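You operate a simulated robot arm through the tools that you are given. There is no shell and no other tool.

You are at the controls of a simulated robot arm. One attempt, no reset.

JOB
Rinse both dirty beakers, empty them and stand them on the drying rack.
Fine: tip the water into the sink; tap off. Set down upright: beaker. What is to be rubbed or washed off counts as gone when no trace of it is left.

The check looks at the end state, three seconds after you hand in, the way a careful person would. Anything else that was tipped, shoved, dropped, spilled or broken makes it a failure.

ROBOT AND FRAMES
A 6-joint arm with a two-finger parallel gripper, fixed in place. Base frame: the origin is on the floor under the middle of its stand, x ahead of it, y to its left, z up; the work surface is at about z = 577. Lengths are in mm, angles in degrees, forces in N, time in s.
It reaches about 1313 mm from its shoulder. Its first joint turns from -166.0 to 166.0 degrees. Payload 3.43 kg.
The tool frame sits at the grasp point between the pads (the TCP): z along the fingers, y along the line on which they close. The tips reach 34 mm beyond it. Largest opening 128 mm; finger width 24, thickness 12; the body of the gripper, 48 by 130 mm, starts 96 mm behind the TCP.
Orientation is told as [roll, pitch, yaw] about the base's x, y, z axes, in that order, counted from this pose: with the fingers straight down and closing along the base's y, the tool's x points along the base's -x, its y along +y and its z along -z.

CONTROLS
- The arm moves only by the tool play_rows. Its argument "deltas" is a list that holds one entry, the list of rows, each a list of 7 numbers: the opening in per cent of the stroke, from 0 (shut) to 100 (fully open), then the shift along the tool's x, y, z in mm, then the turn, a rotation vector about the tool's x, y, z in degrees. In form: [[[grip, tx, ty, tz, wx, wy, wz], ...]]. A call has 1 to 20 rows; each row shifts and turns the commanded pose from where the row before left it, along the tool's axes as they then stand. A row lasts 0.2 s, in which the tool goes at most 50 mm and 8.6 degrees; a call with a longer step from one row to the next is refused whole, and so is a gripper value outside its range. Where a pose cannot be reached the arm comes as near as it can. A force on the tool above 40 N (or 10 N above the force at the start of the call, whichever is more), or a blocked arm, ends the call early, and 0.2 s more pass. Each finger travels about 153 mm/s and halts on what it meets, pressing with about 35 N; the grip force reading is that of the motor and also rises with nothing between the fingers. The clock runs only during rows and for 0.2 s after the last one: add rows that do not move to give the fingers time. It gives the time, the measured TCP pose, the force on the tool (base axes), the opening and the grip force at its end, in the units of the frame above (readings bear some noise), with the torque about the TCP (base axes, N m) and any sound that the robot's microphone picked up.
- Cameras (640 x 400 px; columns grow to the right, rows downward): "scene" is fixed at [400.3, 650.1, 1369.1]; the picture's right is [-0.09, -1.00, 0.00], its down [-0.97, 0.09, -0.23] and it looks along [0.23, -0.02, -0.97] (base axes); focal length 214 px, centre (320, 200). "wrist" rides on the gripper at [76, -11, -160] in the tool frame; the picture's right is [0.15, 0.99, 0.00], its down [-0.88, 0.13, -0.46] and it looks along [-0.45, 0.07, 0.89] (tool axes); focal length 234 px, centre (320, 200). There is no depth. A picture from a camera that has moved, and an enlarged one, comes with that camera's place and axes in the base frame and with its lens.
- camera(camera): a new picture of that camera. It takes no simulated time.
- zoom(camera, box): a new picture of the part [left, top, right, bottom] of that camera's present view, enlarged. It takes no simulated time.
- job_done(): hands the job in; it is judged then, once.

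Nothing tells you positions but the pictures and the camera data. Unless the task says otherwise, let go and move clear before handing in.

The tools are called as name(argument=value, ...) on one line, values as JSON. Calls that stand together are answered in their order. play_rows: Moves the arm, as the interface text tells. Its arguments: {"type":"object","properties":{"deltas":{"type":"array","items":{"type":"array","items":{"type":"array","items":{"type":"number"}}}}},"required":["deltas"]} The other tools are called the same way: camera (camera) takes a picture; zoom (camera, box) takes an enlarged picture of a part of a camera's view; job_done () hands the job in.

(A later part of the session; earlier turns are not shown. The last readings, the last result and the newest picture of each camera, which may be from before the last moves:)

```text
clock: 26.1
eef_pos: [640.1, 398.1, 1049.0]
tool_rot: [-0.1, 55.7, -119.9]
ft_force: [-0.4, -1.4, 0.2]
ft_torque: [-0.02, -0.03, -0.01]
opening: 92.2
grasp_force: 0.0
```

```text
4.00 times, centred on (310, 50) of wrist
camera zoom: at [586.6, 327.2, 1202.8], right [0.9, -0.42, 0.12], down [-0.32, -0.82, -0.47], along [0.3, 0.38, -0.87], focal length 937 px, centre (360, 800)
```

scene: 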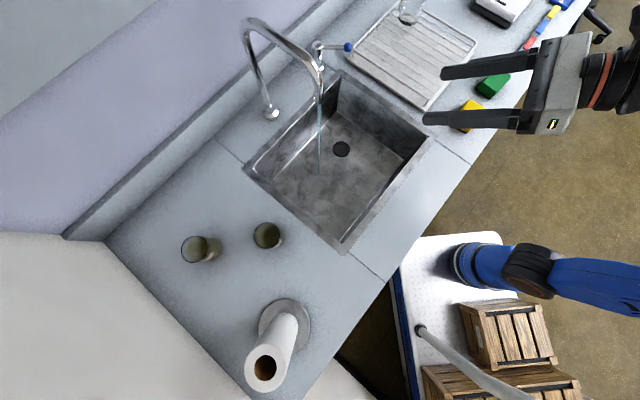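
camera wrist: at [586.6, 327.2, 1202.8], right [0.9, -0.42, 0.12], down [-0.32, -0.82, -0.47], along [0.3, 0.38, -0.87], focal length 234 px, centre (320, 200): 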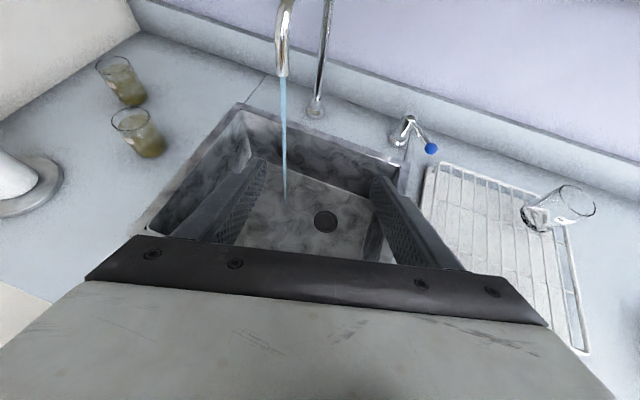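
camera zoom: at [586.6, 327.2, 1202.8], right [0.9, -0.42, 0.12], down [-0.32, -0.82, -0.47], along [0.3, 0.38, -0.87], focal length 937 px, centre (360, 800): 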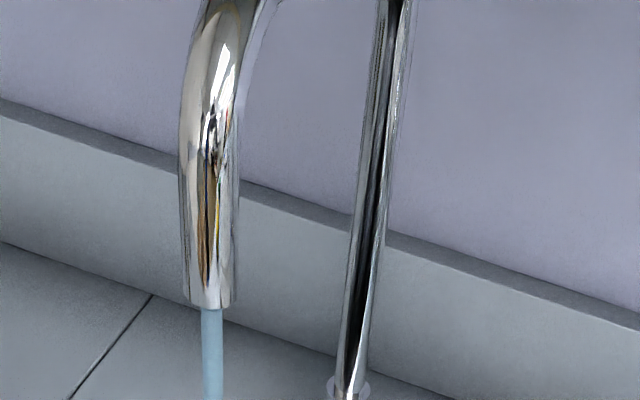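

Outlet confirmed at (698, 625, 985); beaker A's axis at about (446, 777), rim z 843; beaker B's at (430, 952). I'll turn to heading 90° and go to a stand-off in front of beaker A.

play_rows(deltas=[[[72, 0, 0, 0, 6.2, 0, -4.23], [72, 0, 0, 0, 6.2, 0, -4.23], [72, 0, 0, 0, 6.2, 0, -4.23], [72, 0, 0, 0, 6.2, 0, -4.23], [72, 1.76, -19.35, 31.7, 0, 0, 0], [72, 1.76, -19.35, 31.7, 0, 0, 0], [72, 1.76, -19.35, 31.7, 0, 0, 0], [72, 1.76, -19.35, 31.7, 0, 0, 0], [72, 1.76, -19.35, 31.7, 0, 0, 0], [72, 1.76, -19.35, 31.7, 0, 0, 0], [72, 1.76, -19.35, 31.7, 0, 0, 0], [72, 1.76, -19.35, 31.7, 0, 0, 0], [72, 1.76, -19.35, 31.7, 0, 0, 0], [72, 1.76, -19.35, 31.7, 0, 0, 0], [72, 0, 0, 0, 0, 0, 0]]])

camera(camera="scene")

camera(camera="wrist")

```text
clock: 29.3
eef_pos: [446.1, 671.1, 884.9]
tool_rot: [-0.1, 55.6, -89.8]
ft_force: [0.7, 0.6, -0.4]
ft_torque: [0.01, -0.04, 0.02]
opening: 92.0
grasp_force: 0.1
```

```text
taken
```

scene: 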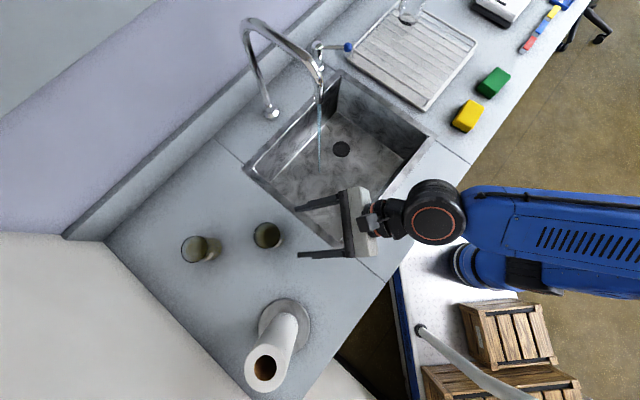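

```text
taken
camera wrist: at [434.4, 581.5, 1038.5], right [0.99, 0.08, 0.12], down [0.13, -0.87, -0.47], along [0.07, 0.48, -0.87], focal length 234 px, centre (320, 200)
```

wrist: 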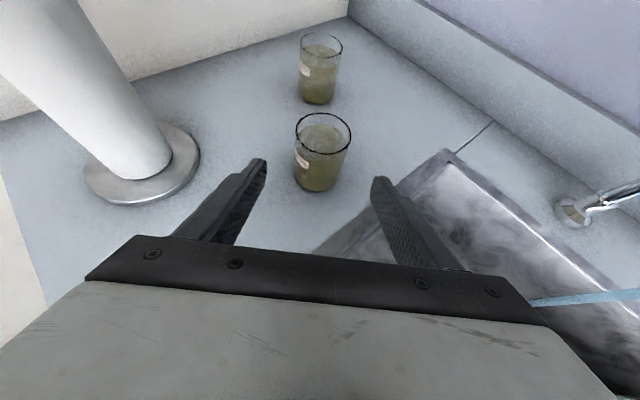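

Beaker A is centred between the fingers. I'll advance to straddle it.

play_rows(deltas=[[[72, 0, 0, 20, 0, 0, 0], [72, 0, 0, 20, 0, 0, 0], [72, 0, 0, 20, 0, 0, 0], [72, 0, 0, 20, 0, 0, 0], [72, 0, 0, 20, 0, 0, 0], [72, 0, 0, 10, 0, 0, 0], [72, 0, 0, 10, 0, 0, 0], [72, 0, 0, 0, 0, 0, 0]]])

camera(camera="wrist")

zoom(camera="scene", box=[200, 170, 360, 270])

```text
clock: 31.1
eef_pos: [445.2, 771.1, 816.8]
tool_rot: [0.0, 55.8, -90.0]
ft_force: [0.1, 0.4, -0.5]
ft_torque: [0.02, 0.01, 0.02]
opening: 92.3
grasp_force: 0.0
```

```text
taken
camera wrist: at [434.2, 681.7, 968.8], right [0.99, 0.08, 0.12], down [0.13, -0.87, -0.47], along [0.07, 0.48, -0.87], focal length 234 px, centre (320, 200)
```

wrist: 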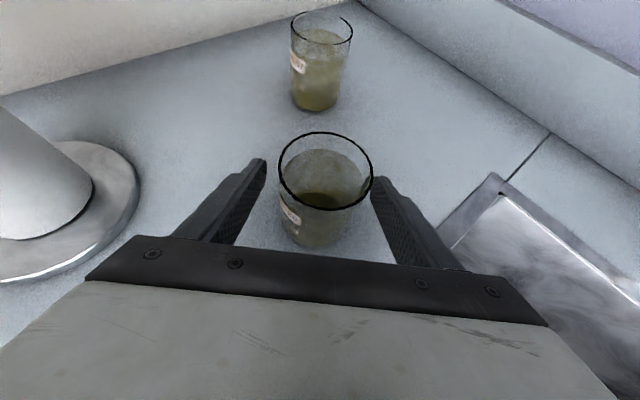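

```text
4.00 times, centred on (280, 220) of scene
camera zoom: at [400.3, 650.1, 1369.1], right [-0.09, -1.0, 0.0], down [-0.97, 0.09, -0.23], along [0.23, -0.02, -0.97], focal length 858 px, centre (480, 120)
```

zoom: 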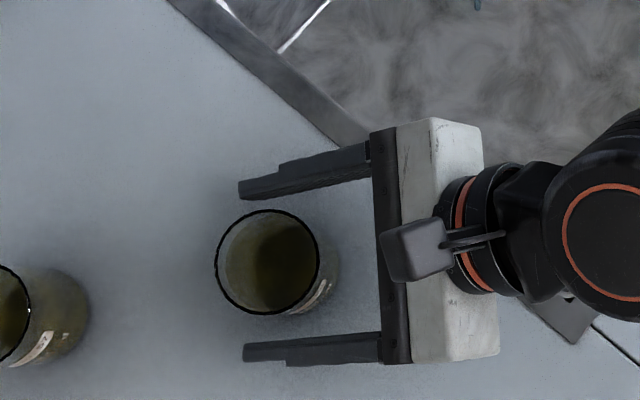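

play_rows(deltas=[[[72, 0, 1.2, 6, 0, 0, 0], [72, 0, 0, 0, 0, 0, 0], [60, 0, 0, 0, 0, 0, 0], [52, 0, 0, 0, 0, 0, 0], [46, 0, 0, 0, 0, 0, 0], [42, 0, 0, 0, 0, 0, 0], [40, 0, 0, 0, 0, 0, 0], [40, 0, 0, 0, 0, 0, 0]]])

camera(camera="wrist")

```text
clock: 32.9
eef_pos: [446.4, 775.5, 813.5]
tool_rot: [-0.2, 55.7, -89.8]
ft_force: [0.1, 0.6, 1.1]
ft_torque: [0.01, -0.07, -0.03]
opening: 62.8
grasp_force: 34.7
```

```text
taken
camera wrist: at [435.7, 686.5, 965.9], right [0.99, 0.08, 0.12], down [0.13, -0.87, -0.47], along [0.07, 0.48, -0.87], focal length 234 px, centre (320, 200)
```

wrist: 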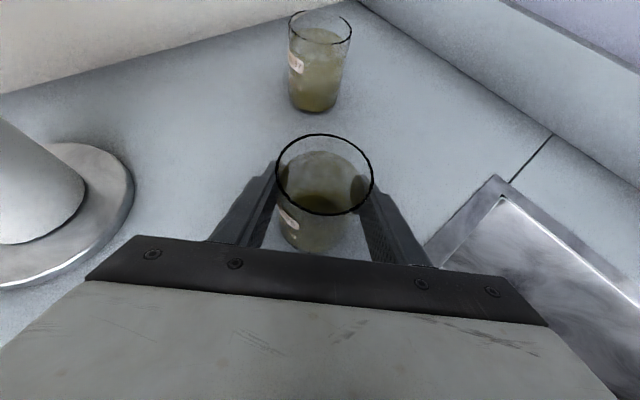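

Gripped at 62.8 mm. I'll lift straight up 60 mm and check the hold.

play_rows(deltas=[[[40, 8.26, 0, -5.6, 0, 0, 0], [40, 16.5, 0, -11.3, 0, 0, 0], [40, 16.5, 0, -11.3, 0, 0, 0], [40, 8.26, 0, -5.6, 0, 0, 0], [40, 0, 0, 0, 0, 0, 0]]])

camera(camera="wrist")

zoom(camera="scene", box=[200, 170, 360, 270])

```text
clock: 34.1
eef_pos: [448.7, 775.9, 874.2]
tool_rot: [-0.1, 55.5, -89.9]
ft_force: [0.3, 0.9, -1.2]
ft_torque: [0.02, 0.0, -0.01]
opening: 62.6
grasp_force: 35.3
```

```text
taken
camera wrist: at [436.8, 686.3, 1026.4], right [0.99, 0.08, 0.12], down [0.13, -0.87, -0.47], along [0.07, 0.48, -0.87], focal length 234 px, centre (320, 200)
```

wrist: 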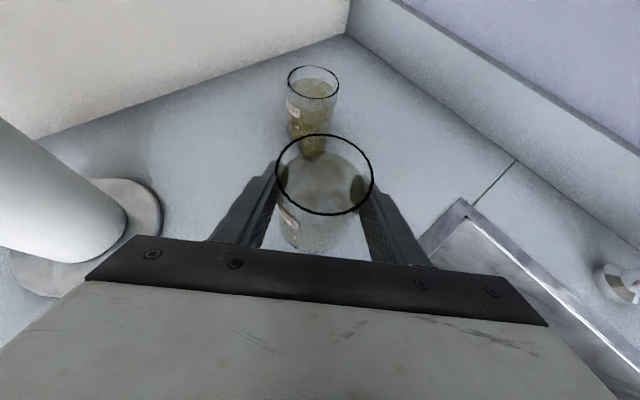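

```text
4.00 times, centred on (280, 220) of scene
camera zoom: at [400.3, 650.1, 1369.1], right [-0.09, -1.0, 0.0], down [-0.97, 0.09, -0.23], along [0.23, -0.02, -0.97], focal length 858 px, centre (480, 120)
```

zoom: 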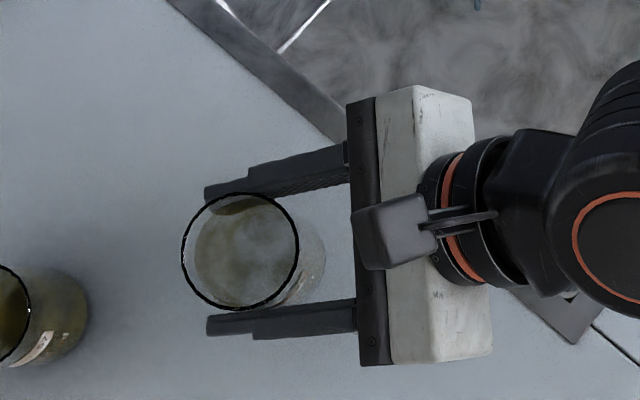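

The hold is firm and I can see the murky film inside. I'll carry beaker A upright over the sink toward the stream, stopping short of it.

play_rows(deltas=[[[40, -8, 10.7, -10.3, 0, 0, 0], [40, -16.1, 21.3, -20.7, 0, 0, 0], [40, -16.1, 21.3, -20.7, 0, 0, 0], [40, -16.1, 21.3, -20.7, 0, 0, 0], [40, -16.1, 21.3, -20.7, 0, 0, 0], [40, -16.1, 21.3, -20.7, 0, 0, 0], [40, -16.1, 21.3, -20.7, 0, 0, 0], [40, -16.1, 21.3, -20.7, 0, 0, 0], [40, -16.1, 21.3, -20.7, 0, 0, 0], [40, -8, 10.7, -10.3, 0, 0, 0], [40, 0, 0, 0, -6.04, 0, 4.15], [40, 0, 0, 0, -6.04, 0, 4.15], [40, 0, 0, 0, -6.04, 0, 4.15], [40, 0, 0, 0, 0, 0, 0]]])

camera(camera="wrist")

camera(camera="scene")

```text
clock: 37.1
eef_pos: [638.5, 541.8, 861.3]
tool_rot: [-0.2, 55.7, -112.0]
ft_force: [0.5, -1.5, -0.7]
ft_torque: [-0.01, -0.01, 0.02]
opening: 62.4
grasp_force: 34.9
```

```text
taken
camera wrist: at [595.3, 462.8, 1013.2], right [0.95, -0.29, 0.12], down [-0.21, -0.86, -0.47], along [0.24, 0.42, -0.87], focal length 234 px, centre (320, 200)
```

wrist: 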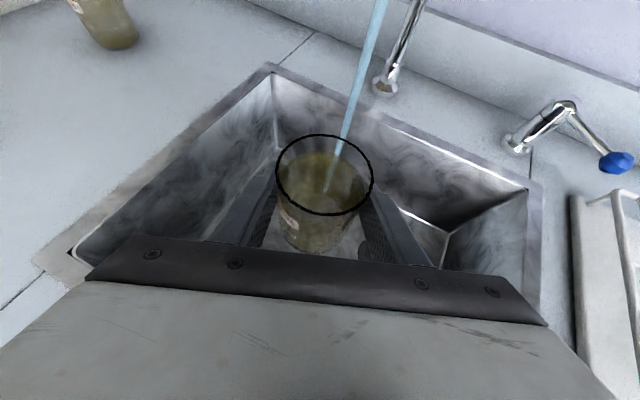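

```text
taken
```

scene: 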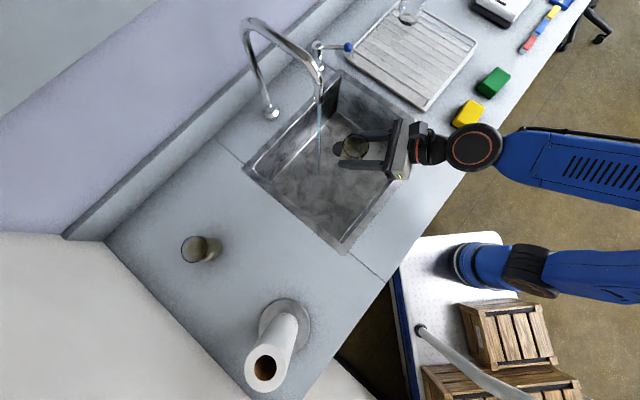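

play_rows(deltas=[[[40, 8.15, 4, 14.5, 0, 0, 0], [40, 8.15, 4, 14.5, 0, 0, 0], [40, 8.15, 4, 14.5, 0, 0, 0], [40, 8.15, 4, 14.5, 0, 0, 0], [40, 8.15, 4, 14.5, 0, 0, 0], [40, 8.15, 4, 14.5, 0, 0, 0], [40, 0, 0, 0, 0, 0, 0]]])

camera(camera="wrist")

zoom(camera="scene", box=[260, 60, 420, 180])

```text
clock: 38.7
eef_pos: [699.1, 627.5, 851.4]
tool_rot: [-0.2, 55.5, -112.1]
ft_force: [-0.2, -0.3, -1.2]
ft_torque: [-0.01, 0.03, -0.01]
opening: 62.6
grasp_force: 34.7
```

```text
taken
camera wrist: at [655.8, 547.7, 1003.6], right [0.95, -0.29, 0.12], down [-0.21, -0.86, -0.47], along [0.24, 0.42, -0.87], focal length 234 px, centre (320, 200)
```

wrist: 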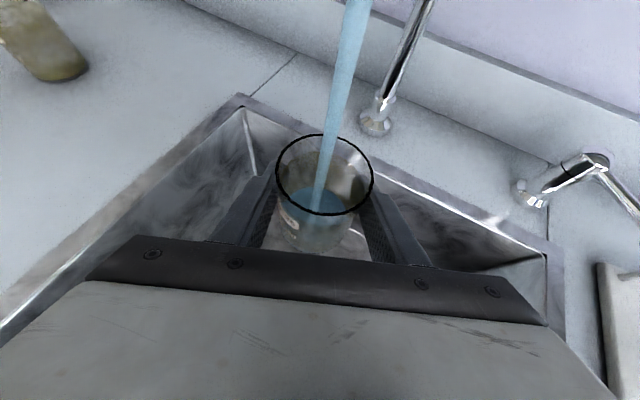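

```text
3.33 times, centred on (340, 120) of scene
camera zoom: at [400.3, 650.1, 1369.1], right [-0.09, -1.0, 0.0], down [-0.97, 0.09, -0.23], along [0.23, -0.02, -0.97], focal length 715 px, centre (253, 467)
```

zoom: 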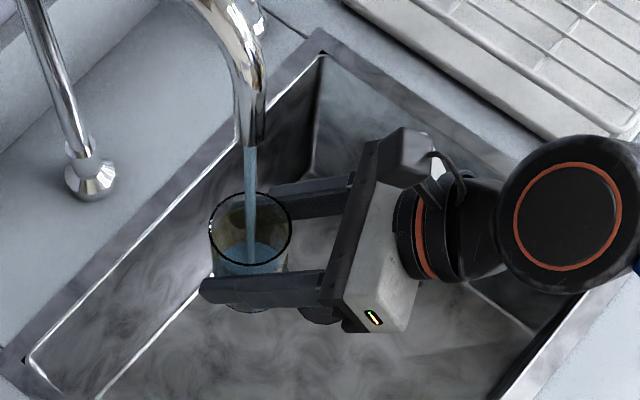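

The stream falls into the beaker and it is filling. I'll hold still and watch.

play_rows(deltas=[[[40, 0, 0, 0, 0, 0, 0], [40, 0, 0, 0, 0, 0, 0], [40, 0, 0, 0, 0, 0, 0], [40, 0, 0, 0, 0, 0, 0], [40, 0, 0, 0, 0, 0, 0], [40, 0, 0, 0, 0, 0, 0], [40, 0, 0, 0, 0, 0, 0], [40, 0, 0, 0, 0, 0, 0], [40, 0, 0, 0, 0, 0, 0], [40, 0, 0, 0, 0, 0, 0]]])

zoom(camera="wrist", box=[240, 100, 400, 260])

zoom(camera="scene", box=[290, 90, 370, 150])

```text
clock: 40.9
eef_pos: [698.7, 627.0, 851.0]
tool_rot: [-0.2, 55.6, -112.0]
ft_force: [0.2, -0.1, -0.7]
ft_torque: [-0.02, 0.01, 0.03]
opening: 62.6
grasp_force: 35.1
```

```text
2.50 times, centred on (320, 180) of wrist
camera zoom: at [655.6, 547.6, 1003.7], right [0.95, -0.29, 0.12], down [-0.21, -0.86, -0.47], along [0.24, 0.42, -0.87], focal length 585 px, centre (320, 250)
```

zoom: 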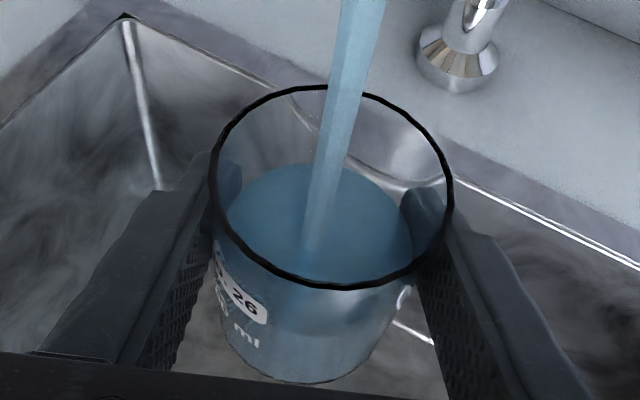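

```text
6.67 times, centred on (330, 120) of scene
camera zoom: at [400.3, 650.1, 1369.1], right [-0.09, -1.0, 0.0], down [-0.97, 0.09, -0.23], along [0.23, -0.02, -0.97], focal length 1430 px, centre (253, 733)
```

zoom: 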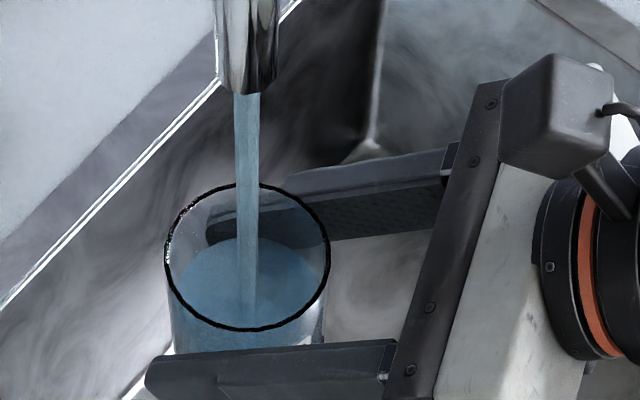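

Most of the film has gone already; I'll let it fill up to the rim so the highest part of the film is washed too.

play_rows(deltas=[[[40, 0, 0, 0, 0, 0, 0], [40, 0, 0, 0, 0, 0, 0], [40, 0, 0, 0, 0, 0, 0], [40, 0, 0, 0, 0, 0, 0], [40, 0, 0, 0, 0, 0, 0], [40, 0, 0, 0, 0, 0, 0], [40, 0, 0, 0, 0, 0, 0], [40, 0, 0, 0, 0, 0, 0], [40, 0, 0, 0, 0, 0, 0], [40, 0, 0, 0, 0, 0, 0]]])

zoom(camera="wrist", box=[240, 100, 400, 260])

zoom(camera="scene", box=[290, 90, 370, 150])

```text
clock: 43.1
eef_pos: [698.6, 626.8, 851.3]
tool_rot: [-0.2, 55.6, -111.9]
ft_force: [0.1, 0.5, -1.2]
ft_torque: [0.02, 0.02, -0.04]
opening: 62.8
grasp_force: 35.2
```

```text
2.50 times, centred on (320, 180) of wrist
camera zoom: at [655.6, 547.5, 1003.7], right [0.95, -0.29, 0.12], down [-0.21, -0.86, -0.47], along [0.24, 0.42, -0.87], focal length 585 px, centre (320, 250)
```

zoom: 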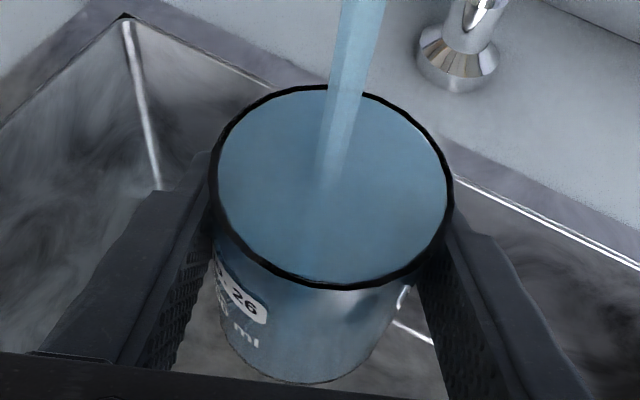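

```text
6.67 times, centred on (330, 120) of scene
camera zoom: at [400.3, 650.1, 1369.1], right [-0.09, -1.0, 0.0], down [-0.97, 0.09, -0.23], along [0.23, -0.02, -0.97], focal length 1430 px, centre (253, 733)
```

zoom: 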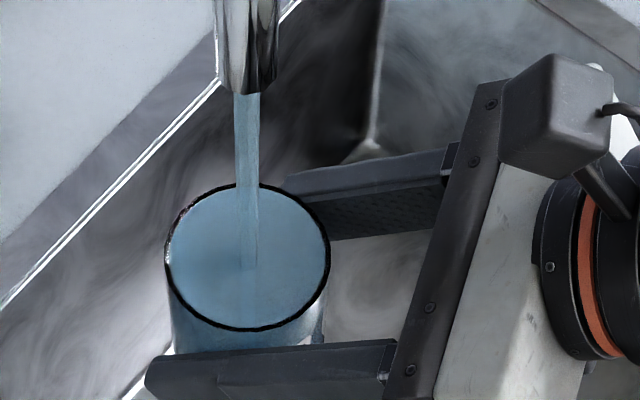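

The beaker is brim-full and clear. I'll draw it back toward the middle of the sink, away from the stream.

play_rows(deltas=[[[40, -1.2, 1, -6.1, 0, 0, 0], [40, -2.5, 2.15, -12.2, 0, 0, 0], [40, -2.5, 2.15, -12.2, 0, 0, 0], [40, -2.5, 2.15, -12.2, 0, 0, 0], [40, -2.5, 2.15, -12.2, 0, 0, 0], [40, -2.5, 2.15, -12.2, 0, 0, 0], [40, -2.5, 2.15, -12.2, 0, 0, 0], [40, -2.5, 2.15, -12.2, 0, 0, 0], [40, -1.2, 1, -6.1, 0, 0, 0], [40, 0, 0, 0, 0, 0, 0]]])

zoom(camera="wrist", box=[240, 100, 400, 260])

camera(camera="scene")

```text
clock: 45.3
eef_pos: [678.3, 532.1, 889.4]
tool_rot: [-0.2, 55.7, -112.0]
ft_force: [-0.2, 0.3, -1.6]
ft_torque: [0.0, 0.02, 0.0]
opening: 62.6
grasp_force: 34.9
```

```text
2.50 times, centred on (320, 180) of wrist
camera zoom: at [634.8, 453.9, 1042.8], right [0.95, -0.29, 0.12], down [-0.21, -0.86, -0.47], along [0.24, 0.42, -0.87], focal length 585 px, centre (320, 250)
```

zoom: 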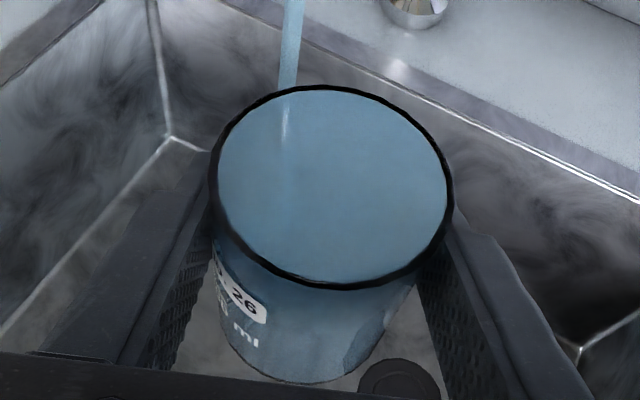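

```text
taken
```

scene: 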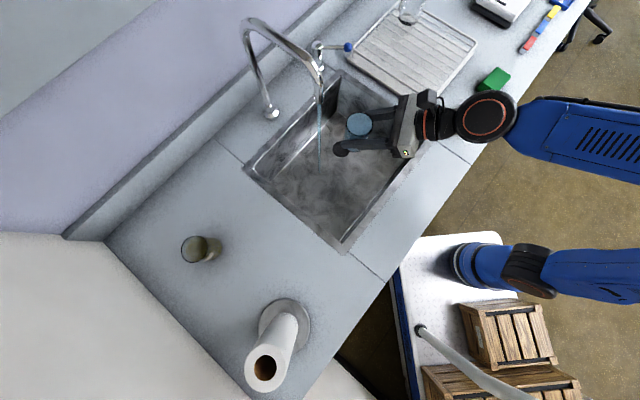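

Now tip it by rolling the wrist; first part of the roll, then a check.

play_rows(deltas=[[[40, 0, 0, 0, 0, 0, -4], [40, 0, 0, 0, 0, 0, -8], [40, 0, 0, 0, 0, 0, -8], [40, 0, 0, 0, 0, 0, -8], [40, 0, 0, 0, 0, 0, -8], [40, 0, 0, 0, 0, 0, -8], [40, 0, 0, 0, 0, 0, -8], [40, 0, 0, 0, 0, 0, -8], [40, 0, 0, 0, 0, 0, 0]]])

zoom(camera="scene", box=[260, 60, 460, 180])

```text
clock: 47.3
eef_pos: [679.2, 533.0, 888.8]
tool_rot: [51.6, 24.3, -40.0]
ft_force: [-0.8, 0.9, -0.4]
ft_torque: [-0.02, 0.05, -0.05]
opening: 62.4
grasp_force: 35.0
```

```text
3.20 times, centred on (360, 120) of scene
camera zoom: at [400.3, 650.1, 1369.1], right [-0.09, -1.0, 0.0], down [-0.97, 0.09, -0.23], along [0.23, -0.02, -0.97], focal length 686 px, centre (192, 456)
```

zoom: 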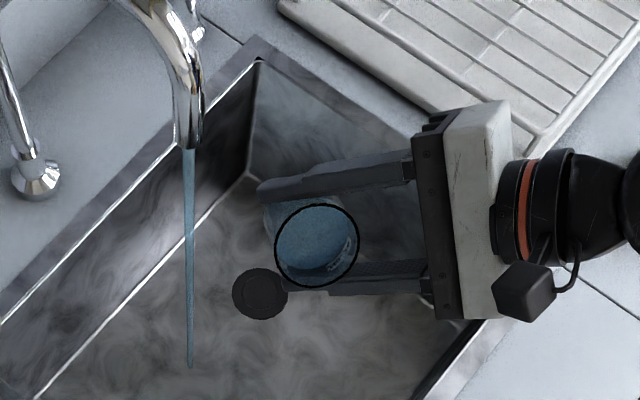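

play_rows(deltas=[[[40, 0, 0, 0, 0, 0, -8], [40, 0, 0, 0, 0, 0, -8], [40, 0, 0, 0, 0, 0, -8], [40, 0, 0, 0, 0, 0, -8], [40, 0, 0, 0, 0, 0, -8], [40, 0, 0, 0, 0, 0, -8], [40, 0, 0, 0, 0, 0, -8], [40, 0, 0, 0, 0, 0, -8], [40, 0, 0, 0, 0, 0, -8], [40, 0, 0, 0, 0, 0, 0], [40, 0, 0, 0, 0, 0, 0]]])

zoom(camera="scene", box=[260, 60, 460, 180])

camera(camera="wrist")

```text
clock: 49.7
eef_pos: [679.3, 532.3, 889.3]
tool_rot: [47.4, -33.5, 5.1]
ft_force: [-0.6, 0.7, 0.4]
ft_torque: [-0.03, -0.02, -0.01]
opening: 62.5
grasp_force: 35.1
```

```text
3.20 times, centred on (360, 120) of scene
camera zoom: at [400.3, 650.1, 1369.1], right [-0.09, -1.0, 0.0], down [-0.97, 0.09, -0.23], along [0.23, -0.02, -0.97], focal length 686 px, centre (192, 456)
```

zoom: 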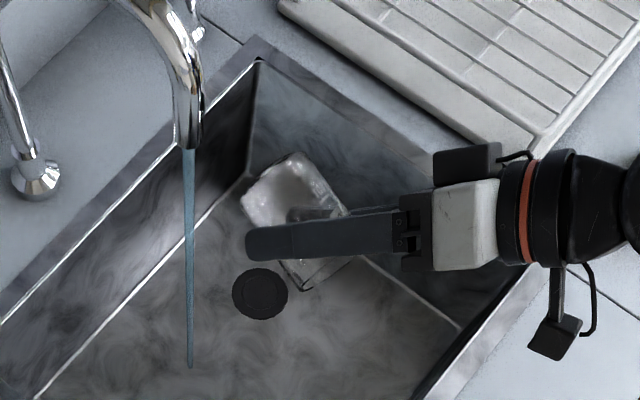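

```text
taken
camera wrist: at [572.1, 398.0, 931.1], right [-0.58, 0.62, 0.53], down [0.53, -0.2, 0.82], along [0.62, 0.76, -0.21], focal length 234 px, centre (320, 200)
```

wrist: 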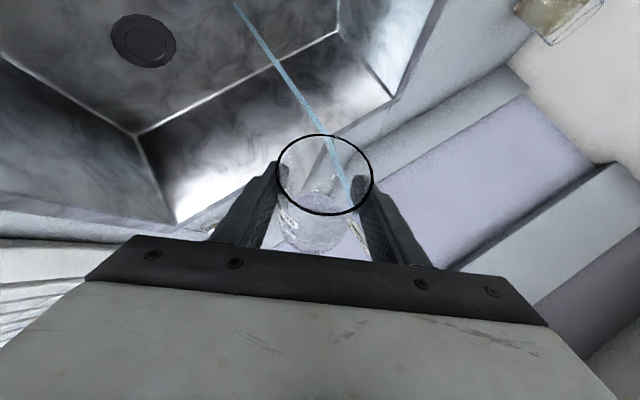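

It has emptied. I'll tilt the mouth further down to drain fully and inspect the glass.

play_rows(deltas=[[[40, 0, 0, 0, -4.95, -4.46, 0], [40, 0, 0, 0, -4.95, -4.46, 0], [40, 0, 0, 0, -4.95, -4.46, 0], [40, 0, 0, 0, 0, 0, -8], [40, 0, 0, 0, 0, 0, -8], [40, 0, 0, 0, 0, 0, -8], [40, 0, 0, 0, 0, 0, 0], [40, 0, 0, 0, 0, 0, 0], [40, 0, 0, 0, 0, 0, 0], [40, 0, 0, 0, 0, 0, 0], [40, 0, 0, 0, 0, 0, 0]]])

zoom(camera="scene", box=[260, 60, 460, 180])

zoom(camera="wrist", box=[240, 100, 400, 260])

```text
clock: 52.1
eef_pos: [678.6, 533.8, 889.0]
tool_rot: [57.9, -62.2, 7.2]
ft_force: [-0.4, -0.4, -0.5]
ft_torque: [-0.04, 0.03, 0.0]
opening: 62.5
grasp_force: 35.2
```

```text
3.20 times, centred on (360, 120) of scene
camera zoom: at [400.3, 650.1, 1369.1], right [-0.09, -1.0, 0.0], down [-0.97, 0.09, -0.23], along [0.23, -0.02, -0.97], focal length 686 px, centre (192, 456)
```

zoom: 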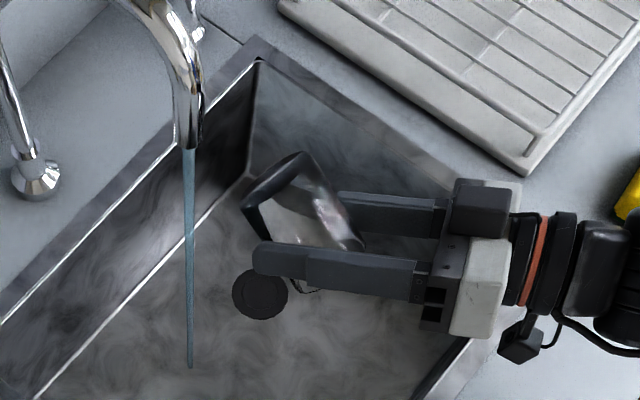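

```text
2.50 times, centred on (320, 180) of wrist
camera zoom: at [595.5, 380.6, 857.2], right [-0.87, 0.42, 0.26], down [0.14, -0.3, 0.94], along [0.48, 0.86, 0.2], focal length 585 px, centre (320, 250)
```

zoom: 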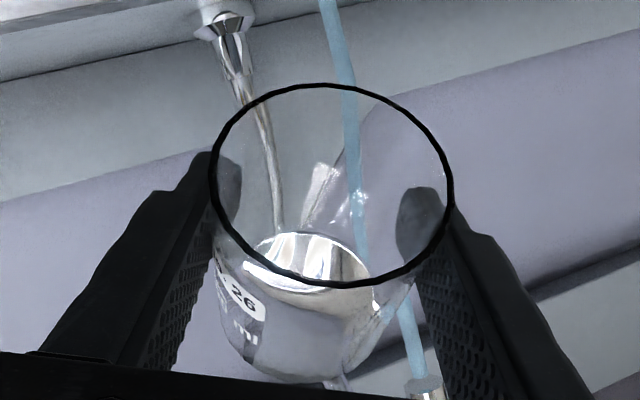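

The glass looks clear and empty. I'll bring it back upright by reversing the moves, and inspect it again.

play_rows(deltas=[[[40, 0, 0, 0, 0, 0, 8], [40, 0, 0, 0, 0, 0, 8], [40, 0, 0, 0, 0, 0, 8], [40, 0, 0, 0, 4.95, 4.46, 0], [40, 0, 0, 0, 4.95, 4.46, 0], [40, 0, 0, 0, 4.95, 4.46, 0], [40, 0, 0, 0, 0, 0, 8], [40, 0, 0, 0, 0, 0, 8], [40, 0, 0, 0, 0, 0, 8], [40, 0, 0, 0, 0, 0, 8], [40, 0, 0, 0, 0, 0, 8], [40, 0, 0, 0, 0, 0, 8], [40, 0, 0, 0, 0, 0, 8], [40, 0, 0, 0, 0, 0, 8], [40, 0, 0, 0, 0, 0, 8]]])

play_rows(deltas=[[[40, 0, 0, 0, 0, 0, 8], [40, 0, 0, 0, 0, 0, 8], [40, 0, 0, 0, 0, 0, 8], [40, 0, 0, 0, 0, 0, 8], [40, 0, 0, 0, 0, 0, 8], [40, 0, 0, 0, 0, 0, 8], [40, 0, 0, 0, 0, 0, 8], [40, 0, 0, 0, 0, 0, 4], [40, 0, 0, 0, 0, 0, 0]]])

zoom(camera="wrist", box=[240, 100, 400, 260])

zoom(camera="scene", box=[320, 90, 400, 150])

```text
clock: 55.3
eef_pos: [678.8, 533.8, 889.7]
tool_rot: [51.6, 24.5, -40.0]
ft_force: [-0.3, 0.0, -1.2]
ft_torque: [0.0, 0.03, 0.02]
opening: 62.2
grasp_force: 34.9
```

```text
clock: 57.3
eef_pos: [678.7, 532.8, 888.9]
tool_rot: [-0.2, 55.5, -112.1]
ft_force: [0.8, -0.3, -0.8]
ft_torque: [-0.02, -0.02, 0.03]
opening: 62.5
grasp_force: 34.9
```

```text
2.50 times, centred on (320, 180) of wrist
camera zoom: at [636.0, 454.1, 1042.5], right [0.95, -0.29, 0.12], down [-0.21, -0.86, -0.47], along [0.24, 0.42, -0.87], focal length 585 px, centre (320, 250)
```

zoom: 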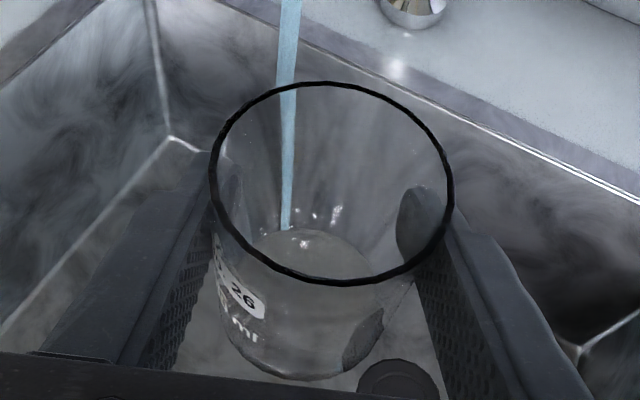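

```text
6.67 times, centred on (360, 120) of scene
camera zoom: at [400.3, 650.1, 1369.1], right [-0.09, -1.0, 0.0], down [-0.97, 0.09, -0.23], along [0.23, -0.02, -0.97], focal length 1430 px, centre (53, 733)
```

zoom: 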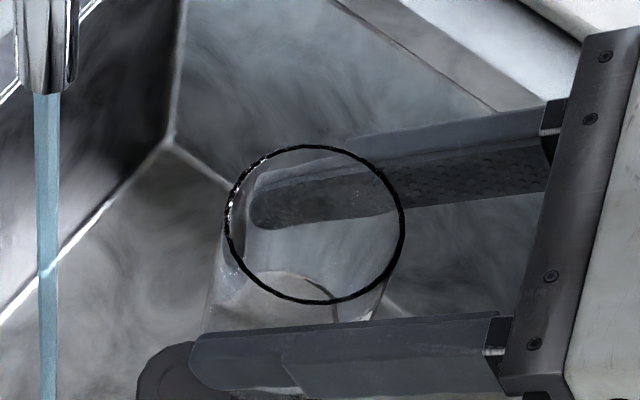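

Beaker A ("26") looks clean and empty. I'll carry it toward the rack, raised above everything there.

play_rows(deltas=[[[40, -4.84, 26.1, -19.6, 0, 0, 0], [40, -4.84, 26.1, -19.6, 0, 0, 0], [40, -4.84, 26.1, -19.6, 0, 0, 0], [40, -4.84, 26.1, -19.6, 0, 0, 0], [40, -4.84, 26.1, -19.6, 0, 0, 0], [40, -4.84, 26.1, -19.6, 0, 0, 0], [40, -4.84, 26.1, -19.6, 0, 0, 0], [40, -4.84, 26.1, -19.6, 0, 0, 0], [40, -4.84, 26.1, -19.6, 0, 0, 0], [40, -4.84, 26.1, -19.6, 0, 0, 0], [40, 0, 0, 0, -5.77, 0, 3.96], [40, 0, 0, 0, -5.77, 0, 3.96], [40, 0, 0, 0, -5.77, 0, 3.96], [40, 0, 0, 0, -5.77, 0, 3.96], [40, 0, 0, 0, 0, 0, 0]]])

camera(camera="wrist")

camera(camera="scene")

```text
clock: 60.5
eef_pos: [852.4, 261.3, 959.5]
tool_rot: [-0.2, 55.5, -140.2]
ft_force: [0.5, 0.0, -1.4]
ft_torque: [0.0, 0.01, 0.0]
opening: 62.2
grasp_force: 34.9
```

```text
taken
camera wrist: at [776.9, 212.0, 1113.2], right [0.7, -0.7, 0.12], down [-0.58, -0.66, -0.47], along [0.41, 0.26, -0.87], focal length 234 px, centre (320, 200)
```

wrist: 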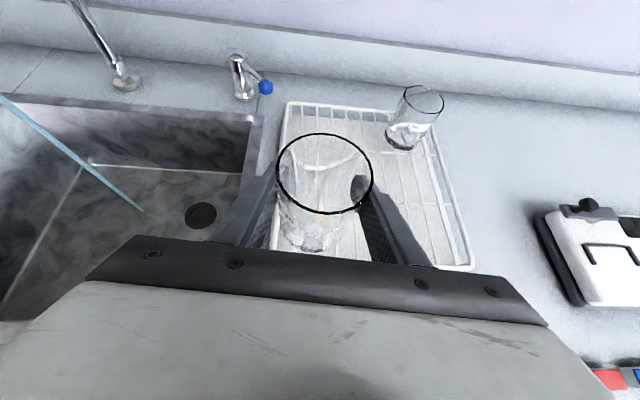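

```text
taken
```

scene: 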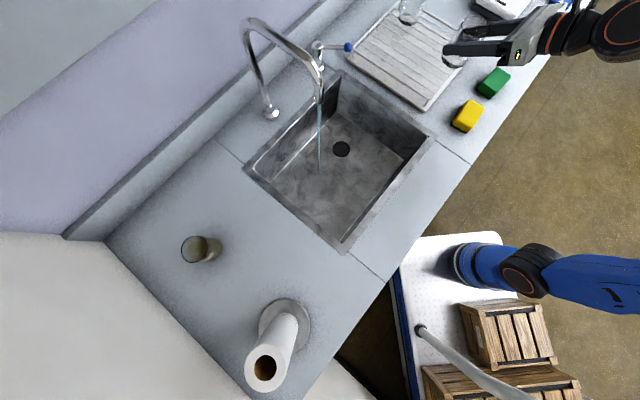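

zoom(camera="wrist", box=[240, 70, 480, 280])

zoom(camera="scene", box=[340, 0, 500, 110])

```text
1.90 times, centred on (360, 175) of wrist
camera zoom: at [776.9, 212.0, 1113.2], right [0.7, -0.7, 0.12], down [-0.58, -0.66, -0.47], along [0.41, 0.26, -0.87], focal length 446 px, centre (244, 248)
```

zoom: 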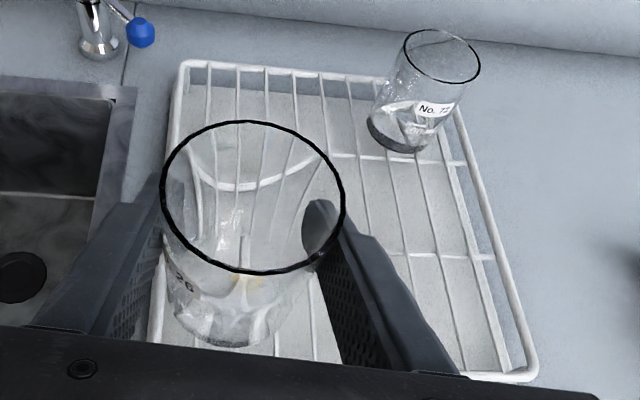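

```text
3.64 times, centred on (420, 55) of scene
camera zoom: at [400.3, 650.1, 1369.1], right [-0.09, -1.0, 0.0], down [-0.97, 0.09, -0.23], along [0.23, -0.02, -0.97], focal length 780 px, centre (-44, 727)
```

zoom: 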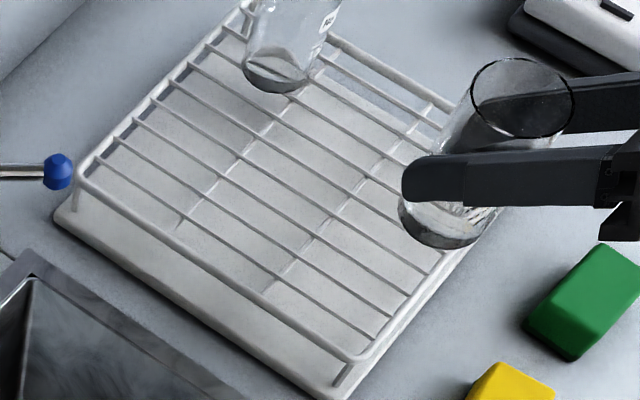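

The rinsed beaker is as clear as the clean one on the rack. I'll move above the front-right spot of the rack, about (1005, 200).

play_rows(deltas=[[[40, 1.2, 24.2, 14.8, 0, 0, 0], [40, 1.2, 24.2, 14.8, 0, 0, 0], [40, 1.2, 24.2, 14.8, 0, 0, 0], [40, 1.2, 24.2, 14.8, 0, 0, 0], [40, 1.2, 24.2, 14.8, 0, 0, 0], [40, 1.2, 24.2, 14.8, 0, 0, 0], [40, 0, 0, 0, 0, 0, 0]]])

camera(camera="wrist")

zoom(camera="scene", box=[340, 0, 500, 110])

```text
clock: 62.1
eef_pos: [1004.3, 198.9, 914.1]
tool_rot: [-0.1, 55.6, -140.1]
ft_force: [-0.2, 0.1, -0.1]
ft_torque: [-0.03, 0.0, -0.04]
opening: 62.2
grasp_force: 35.2
```

```text
taken
camera wrist: at [929.5, 150.5, 1066.8], right [0.7, -0.7, 0.12], down [-0.58, -0.66, -0.47], along [0.41, 0.26, -0.88], focal length 234 px, centre (320, 200)
```

wrist: 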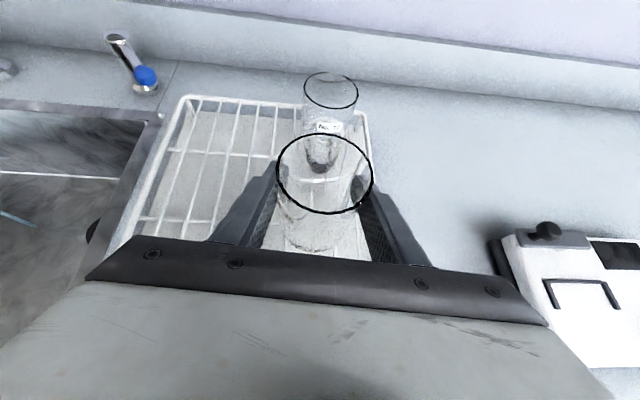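

```text
3.64 times, centred on (420, 55) of scene
camera zoom: at [400.3, 650.1, 1369.1], right [-0.09, -1.0, 0.0], down [-0.97, 0.09, -0.23], along [0.23, -0.02, -0.97], focal length 780 px, centre (-44, 727)
```

zoom: 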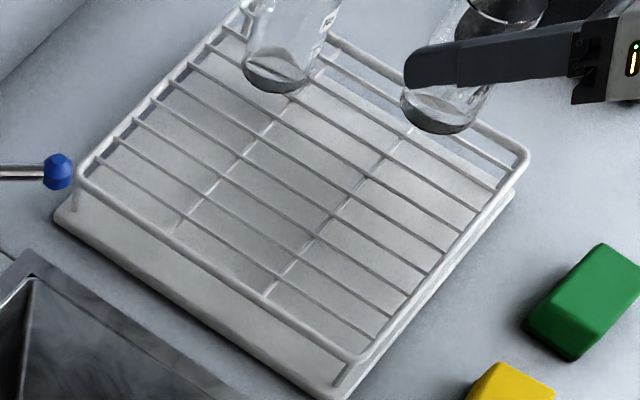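

zoom(camera="scene", box=[400, 20, 496, 80])

zoom(camera="wrist", box=[240, 80, 400, 260])

```text
6.67 times, centred on (448, 50) of scene
camera zoom: at [400.3, 650.1, 1369.1], right [-0.09, -1.0, 0.0], down [-0.97, 0.09, -0.23], along [0.23, -0.02, -0.97], focal length 1430 px, centre (-533, 1200)
```

zoom: 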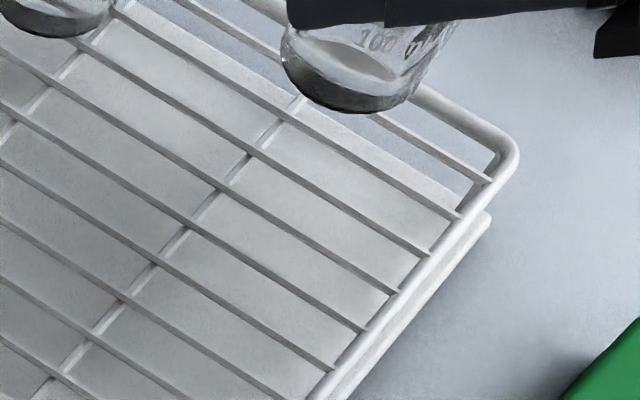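

```text
2.22 times, centred on (320, 170) of wrist
camera zoom: at [929.5, 150.5, 1066.8], right [0.7, -0.7, 0.12], down [-0.58, -0.66, -0.47], along [0.41, 0.26, -0.88], focal length 520 px, centre (320, 267)
```

zoom: 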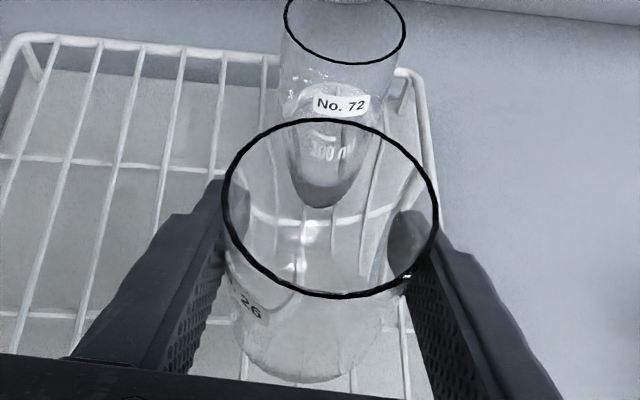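

zoom(camera="wrist", box=[270, 200, 366, 260])

zoom(camera="wrist", box=[130, 80, 370, 240])

```text
6.67 times, centred on (318, 230) of wrist
camera zoom: at [929.5, 150.5, 1066.8], right [0.7, -0.7, 0.12], down [-0.58, -0.66, -0.47], along [0.41, 0.26, -0.88], focal length 1561 px, centre (333, 0)
```

zoom: 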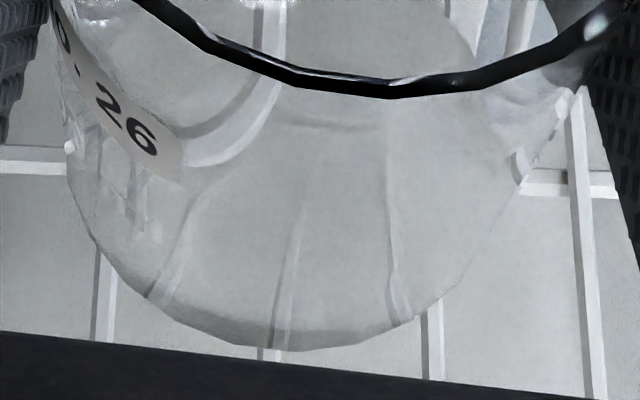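

```text
2.50 times, centred on (250, 160) of wrist
camera zoom: at [929.5, 150.5, 1066.8], right [0.7, -0.7, 0.12], down [-0.58, -0.66, -0.47], along [0.41, 0.26, -0.88], focal length 585 px, centre (495, 300)
```

zoom: 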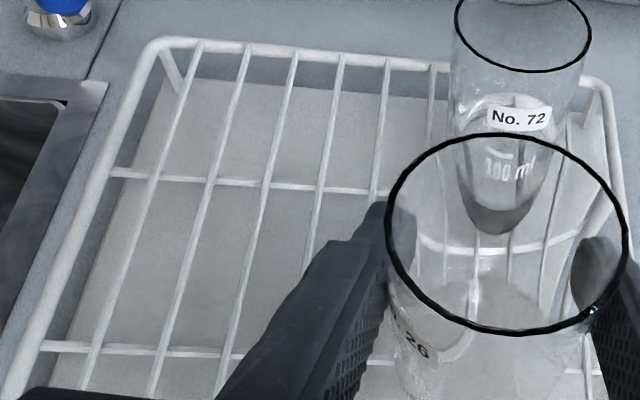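

Triangulating the rack's cross-wires gives z≈812 for the rack, and my spot is right over a wire; I'll shift 13.5 mm so the base is centred between two wires, then descend to just above contact.

play_rows(deltas=[[[40, -0.6, -6.75, -0.4, 0, 0, 0], [40, 0, -6.75, -0.4, 0, 0, 0], [40, -10.7, 0, 7.35, 0, 0, 0], [40, -10.7, 0, 7.35, 0, 0, 0], [40, -10.7, 0, 7.35, 0, 0, 0], [40, -7, 0, 4.8, 0, 0, 0], [40, 0, 0, 0, 0, 0, 0], [40, 0, 0, 0, 0, 0, 0]]])

zoom(camera="wrist", box=[240, 80, 400, 260])

zoom(camera="scene", box=[400, 20, 496, 80])

```text
clock: 63.9
eef_pos: [994.1, 208.9, 869.0]
tool_rot: [-0.1, 55.6, -140.0]
ft_force: [-0.1, 0.0, 0.0]
ft_torque: [-0.02, 0.02, 0.03]
opening: 62.2
grasp_force: 35.0
```

```text
2.22 times, centred on (320, 170) of wrist
camera zoom: at [919.4, 160.6, 1021.9], right [0.7, -0.7, 0.12], down [-0.58, -0.66, -0.47], along [0.41, 0.26, -0.88], focal length 520 px, centre (320, 267)
```

zoom: 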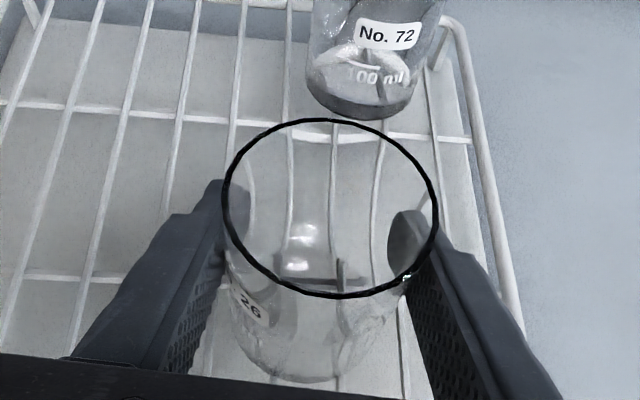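

```text
6.67 times, centred on (448, 50) of scene
camera zoom: at [400.3, 650.1, 1369.1], right [-0.09, -1.0, 0.0], down [-0.97, 0.09, -0.23], along [0.23, -0.02, -0.97], focal length 1430 px, centre (-533, 1200)
```

zoom: 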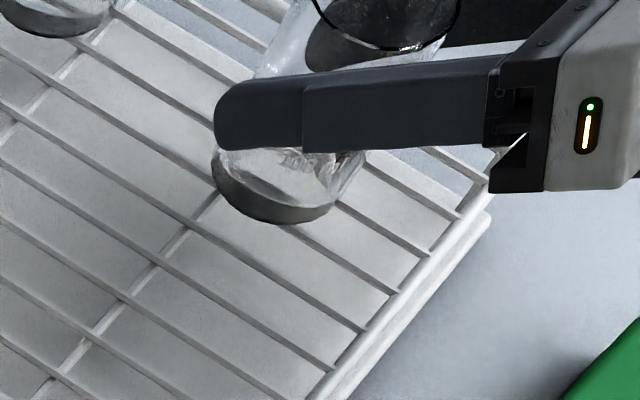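

The base is now centred between two wires. I'll descend in small steps, watching the force.

play_rows(deltas=[[[40, -1.65, 0, 1.13, 0, 0, 0], [40, -1.65, 0, 1.13, 0, 0, 0], [40, -1.65, 0, 1.13, 0, 0, 0], [40, -1.65, 0, 1.13, 0, 0, 0], [40, 0, 0, 0, 0, 0, 0]]])

play_rows(deltas=[[[40, -0.83, 0, 0.57, 0, 0, 0], [40, -0.83, 0, 0.57, 0, 0, 0], [40, 0, 0, 0, 0, 0, 0]]])

play_rows(deltas=[[[40, -0.83, 0, 0.57, 0, 0, 0], [40, -0.83, 0, 0.57, 0, 0, 0], [40, 0, 0, 0, 0, 0, 0]]])

```text
clock: 65.1
eef_pos: [992.7, 207.5, 862.2]
tool_rot: [-0.2, 55.8, -139.9]
ft_force: [4.6, 2.4, 20.1]
ft_torque: [0.05, -0.19, 0.19]
opening: 62.0
grasp_force: 34.9
```

```text
clock: 65.9
eef_pos: [994.0, 208.5, 859.1]
tool_rot: [-0.2, 55.7, -140.1]
ft_force: [2.8, -1.1, 24.6]
ft_torque: [-0.13, -0.3, 0.21]
opening: 61.8
grasp_force: 35.0
```

```text
clock: 66.7
eef_pos: [993.6, 208.8, 856.4]
tool_rot: [-0.2, 55.6, -140.1]
ft_force: [0.0, -3.9, 25.0]
ft_torque: [-0.24, -0.16, 0.12]
opening: 62.2
grasp_force: 34.9
```

Contact came earlier than expected (around z≈863) and I pressed past it, so the beaker slid a few millimetres in the grip. I'll look before releasing.

zoom(camera="wrist", box=[240, 80, 400, 260])

zoom(camera="scene", box=[400, 10, 496, 70])

```text
2.22 times, centred on (320, 170) of wrist
camera zoom: at [918.1, 158.9, 1009.4], right [0.7, -0.7, 0.12], down [-0.58, -0.66, -0.47], along [0.41, 0.26, -0.87], focal length 520 px, centre (320, 267)
```

zoom: 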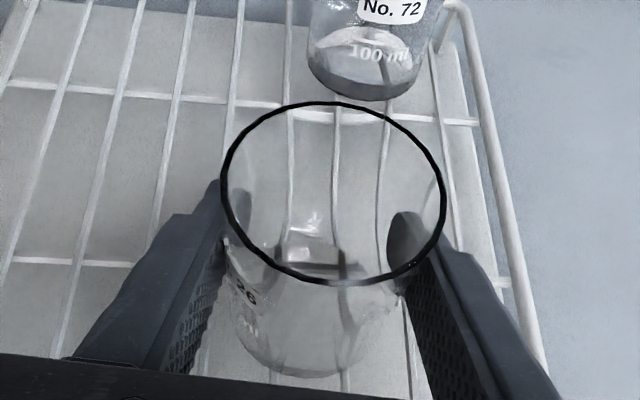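

```text
6.67 times, centred on (448, 40) of scene
camera zoom: at [400.3, 650.1, 1369.1], right [-0.09, -1.0, 0.0], down [-0.97, 0.09, -0.23], along [0.23, -0.02, -0.97], focal length 1430 px, centre (-533, 1267)
```

zoom: 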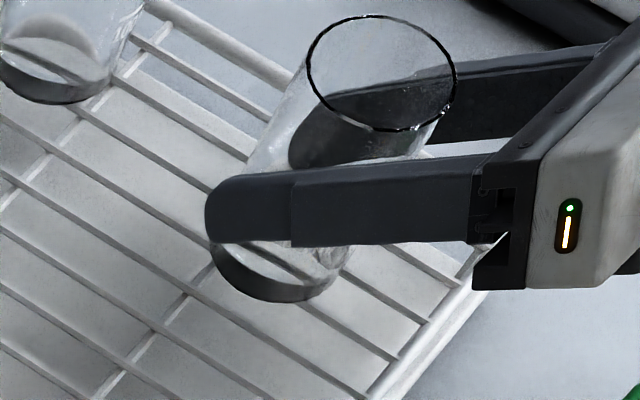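

play_rows(deltas=[[[40, 0.83, 0, -0.57, 0, 0, 0], [40, 0, 0, 0, 0, 0, 0]]])

```text
clock: 67.3
eef_pos: [993.1, 208.2, 855.9]
tool_rot: [-0.1, 55.6, -140.0]
ft_force: [1.3, -4.6, 17.8]
ft_torque: [-0.25, -0.26, 0.03]
opening: 61.7
grasp_force: 34.9
```

play_rows(deltas=[[[40, 0.83, 0, -0.57, 0, 0, 0], [40, 0, 0, 0, 0, 0, 0]]])

```text
clock: 67.9
eef_pos: [992.6, 208.3, 856.3]
tool_rot: [-0.3, 55.5, -140.1]
ft_force: [-1.4, -0.9, 2.9]
ft_torque: [-0.09, -0.03, -0.03]
opening: 61.6
grasp_force: 35.2
```

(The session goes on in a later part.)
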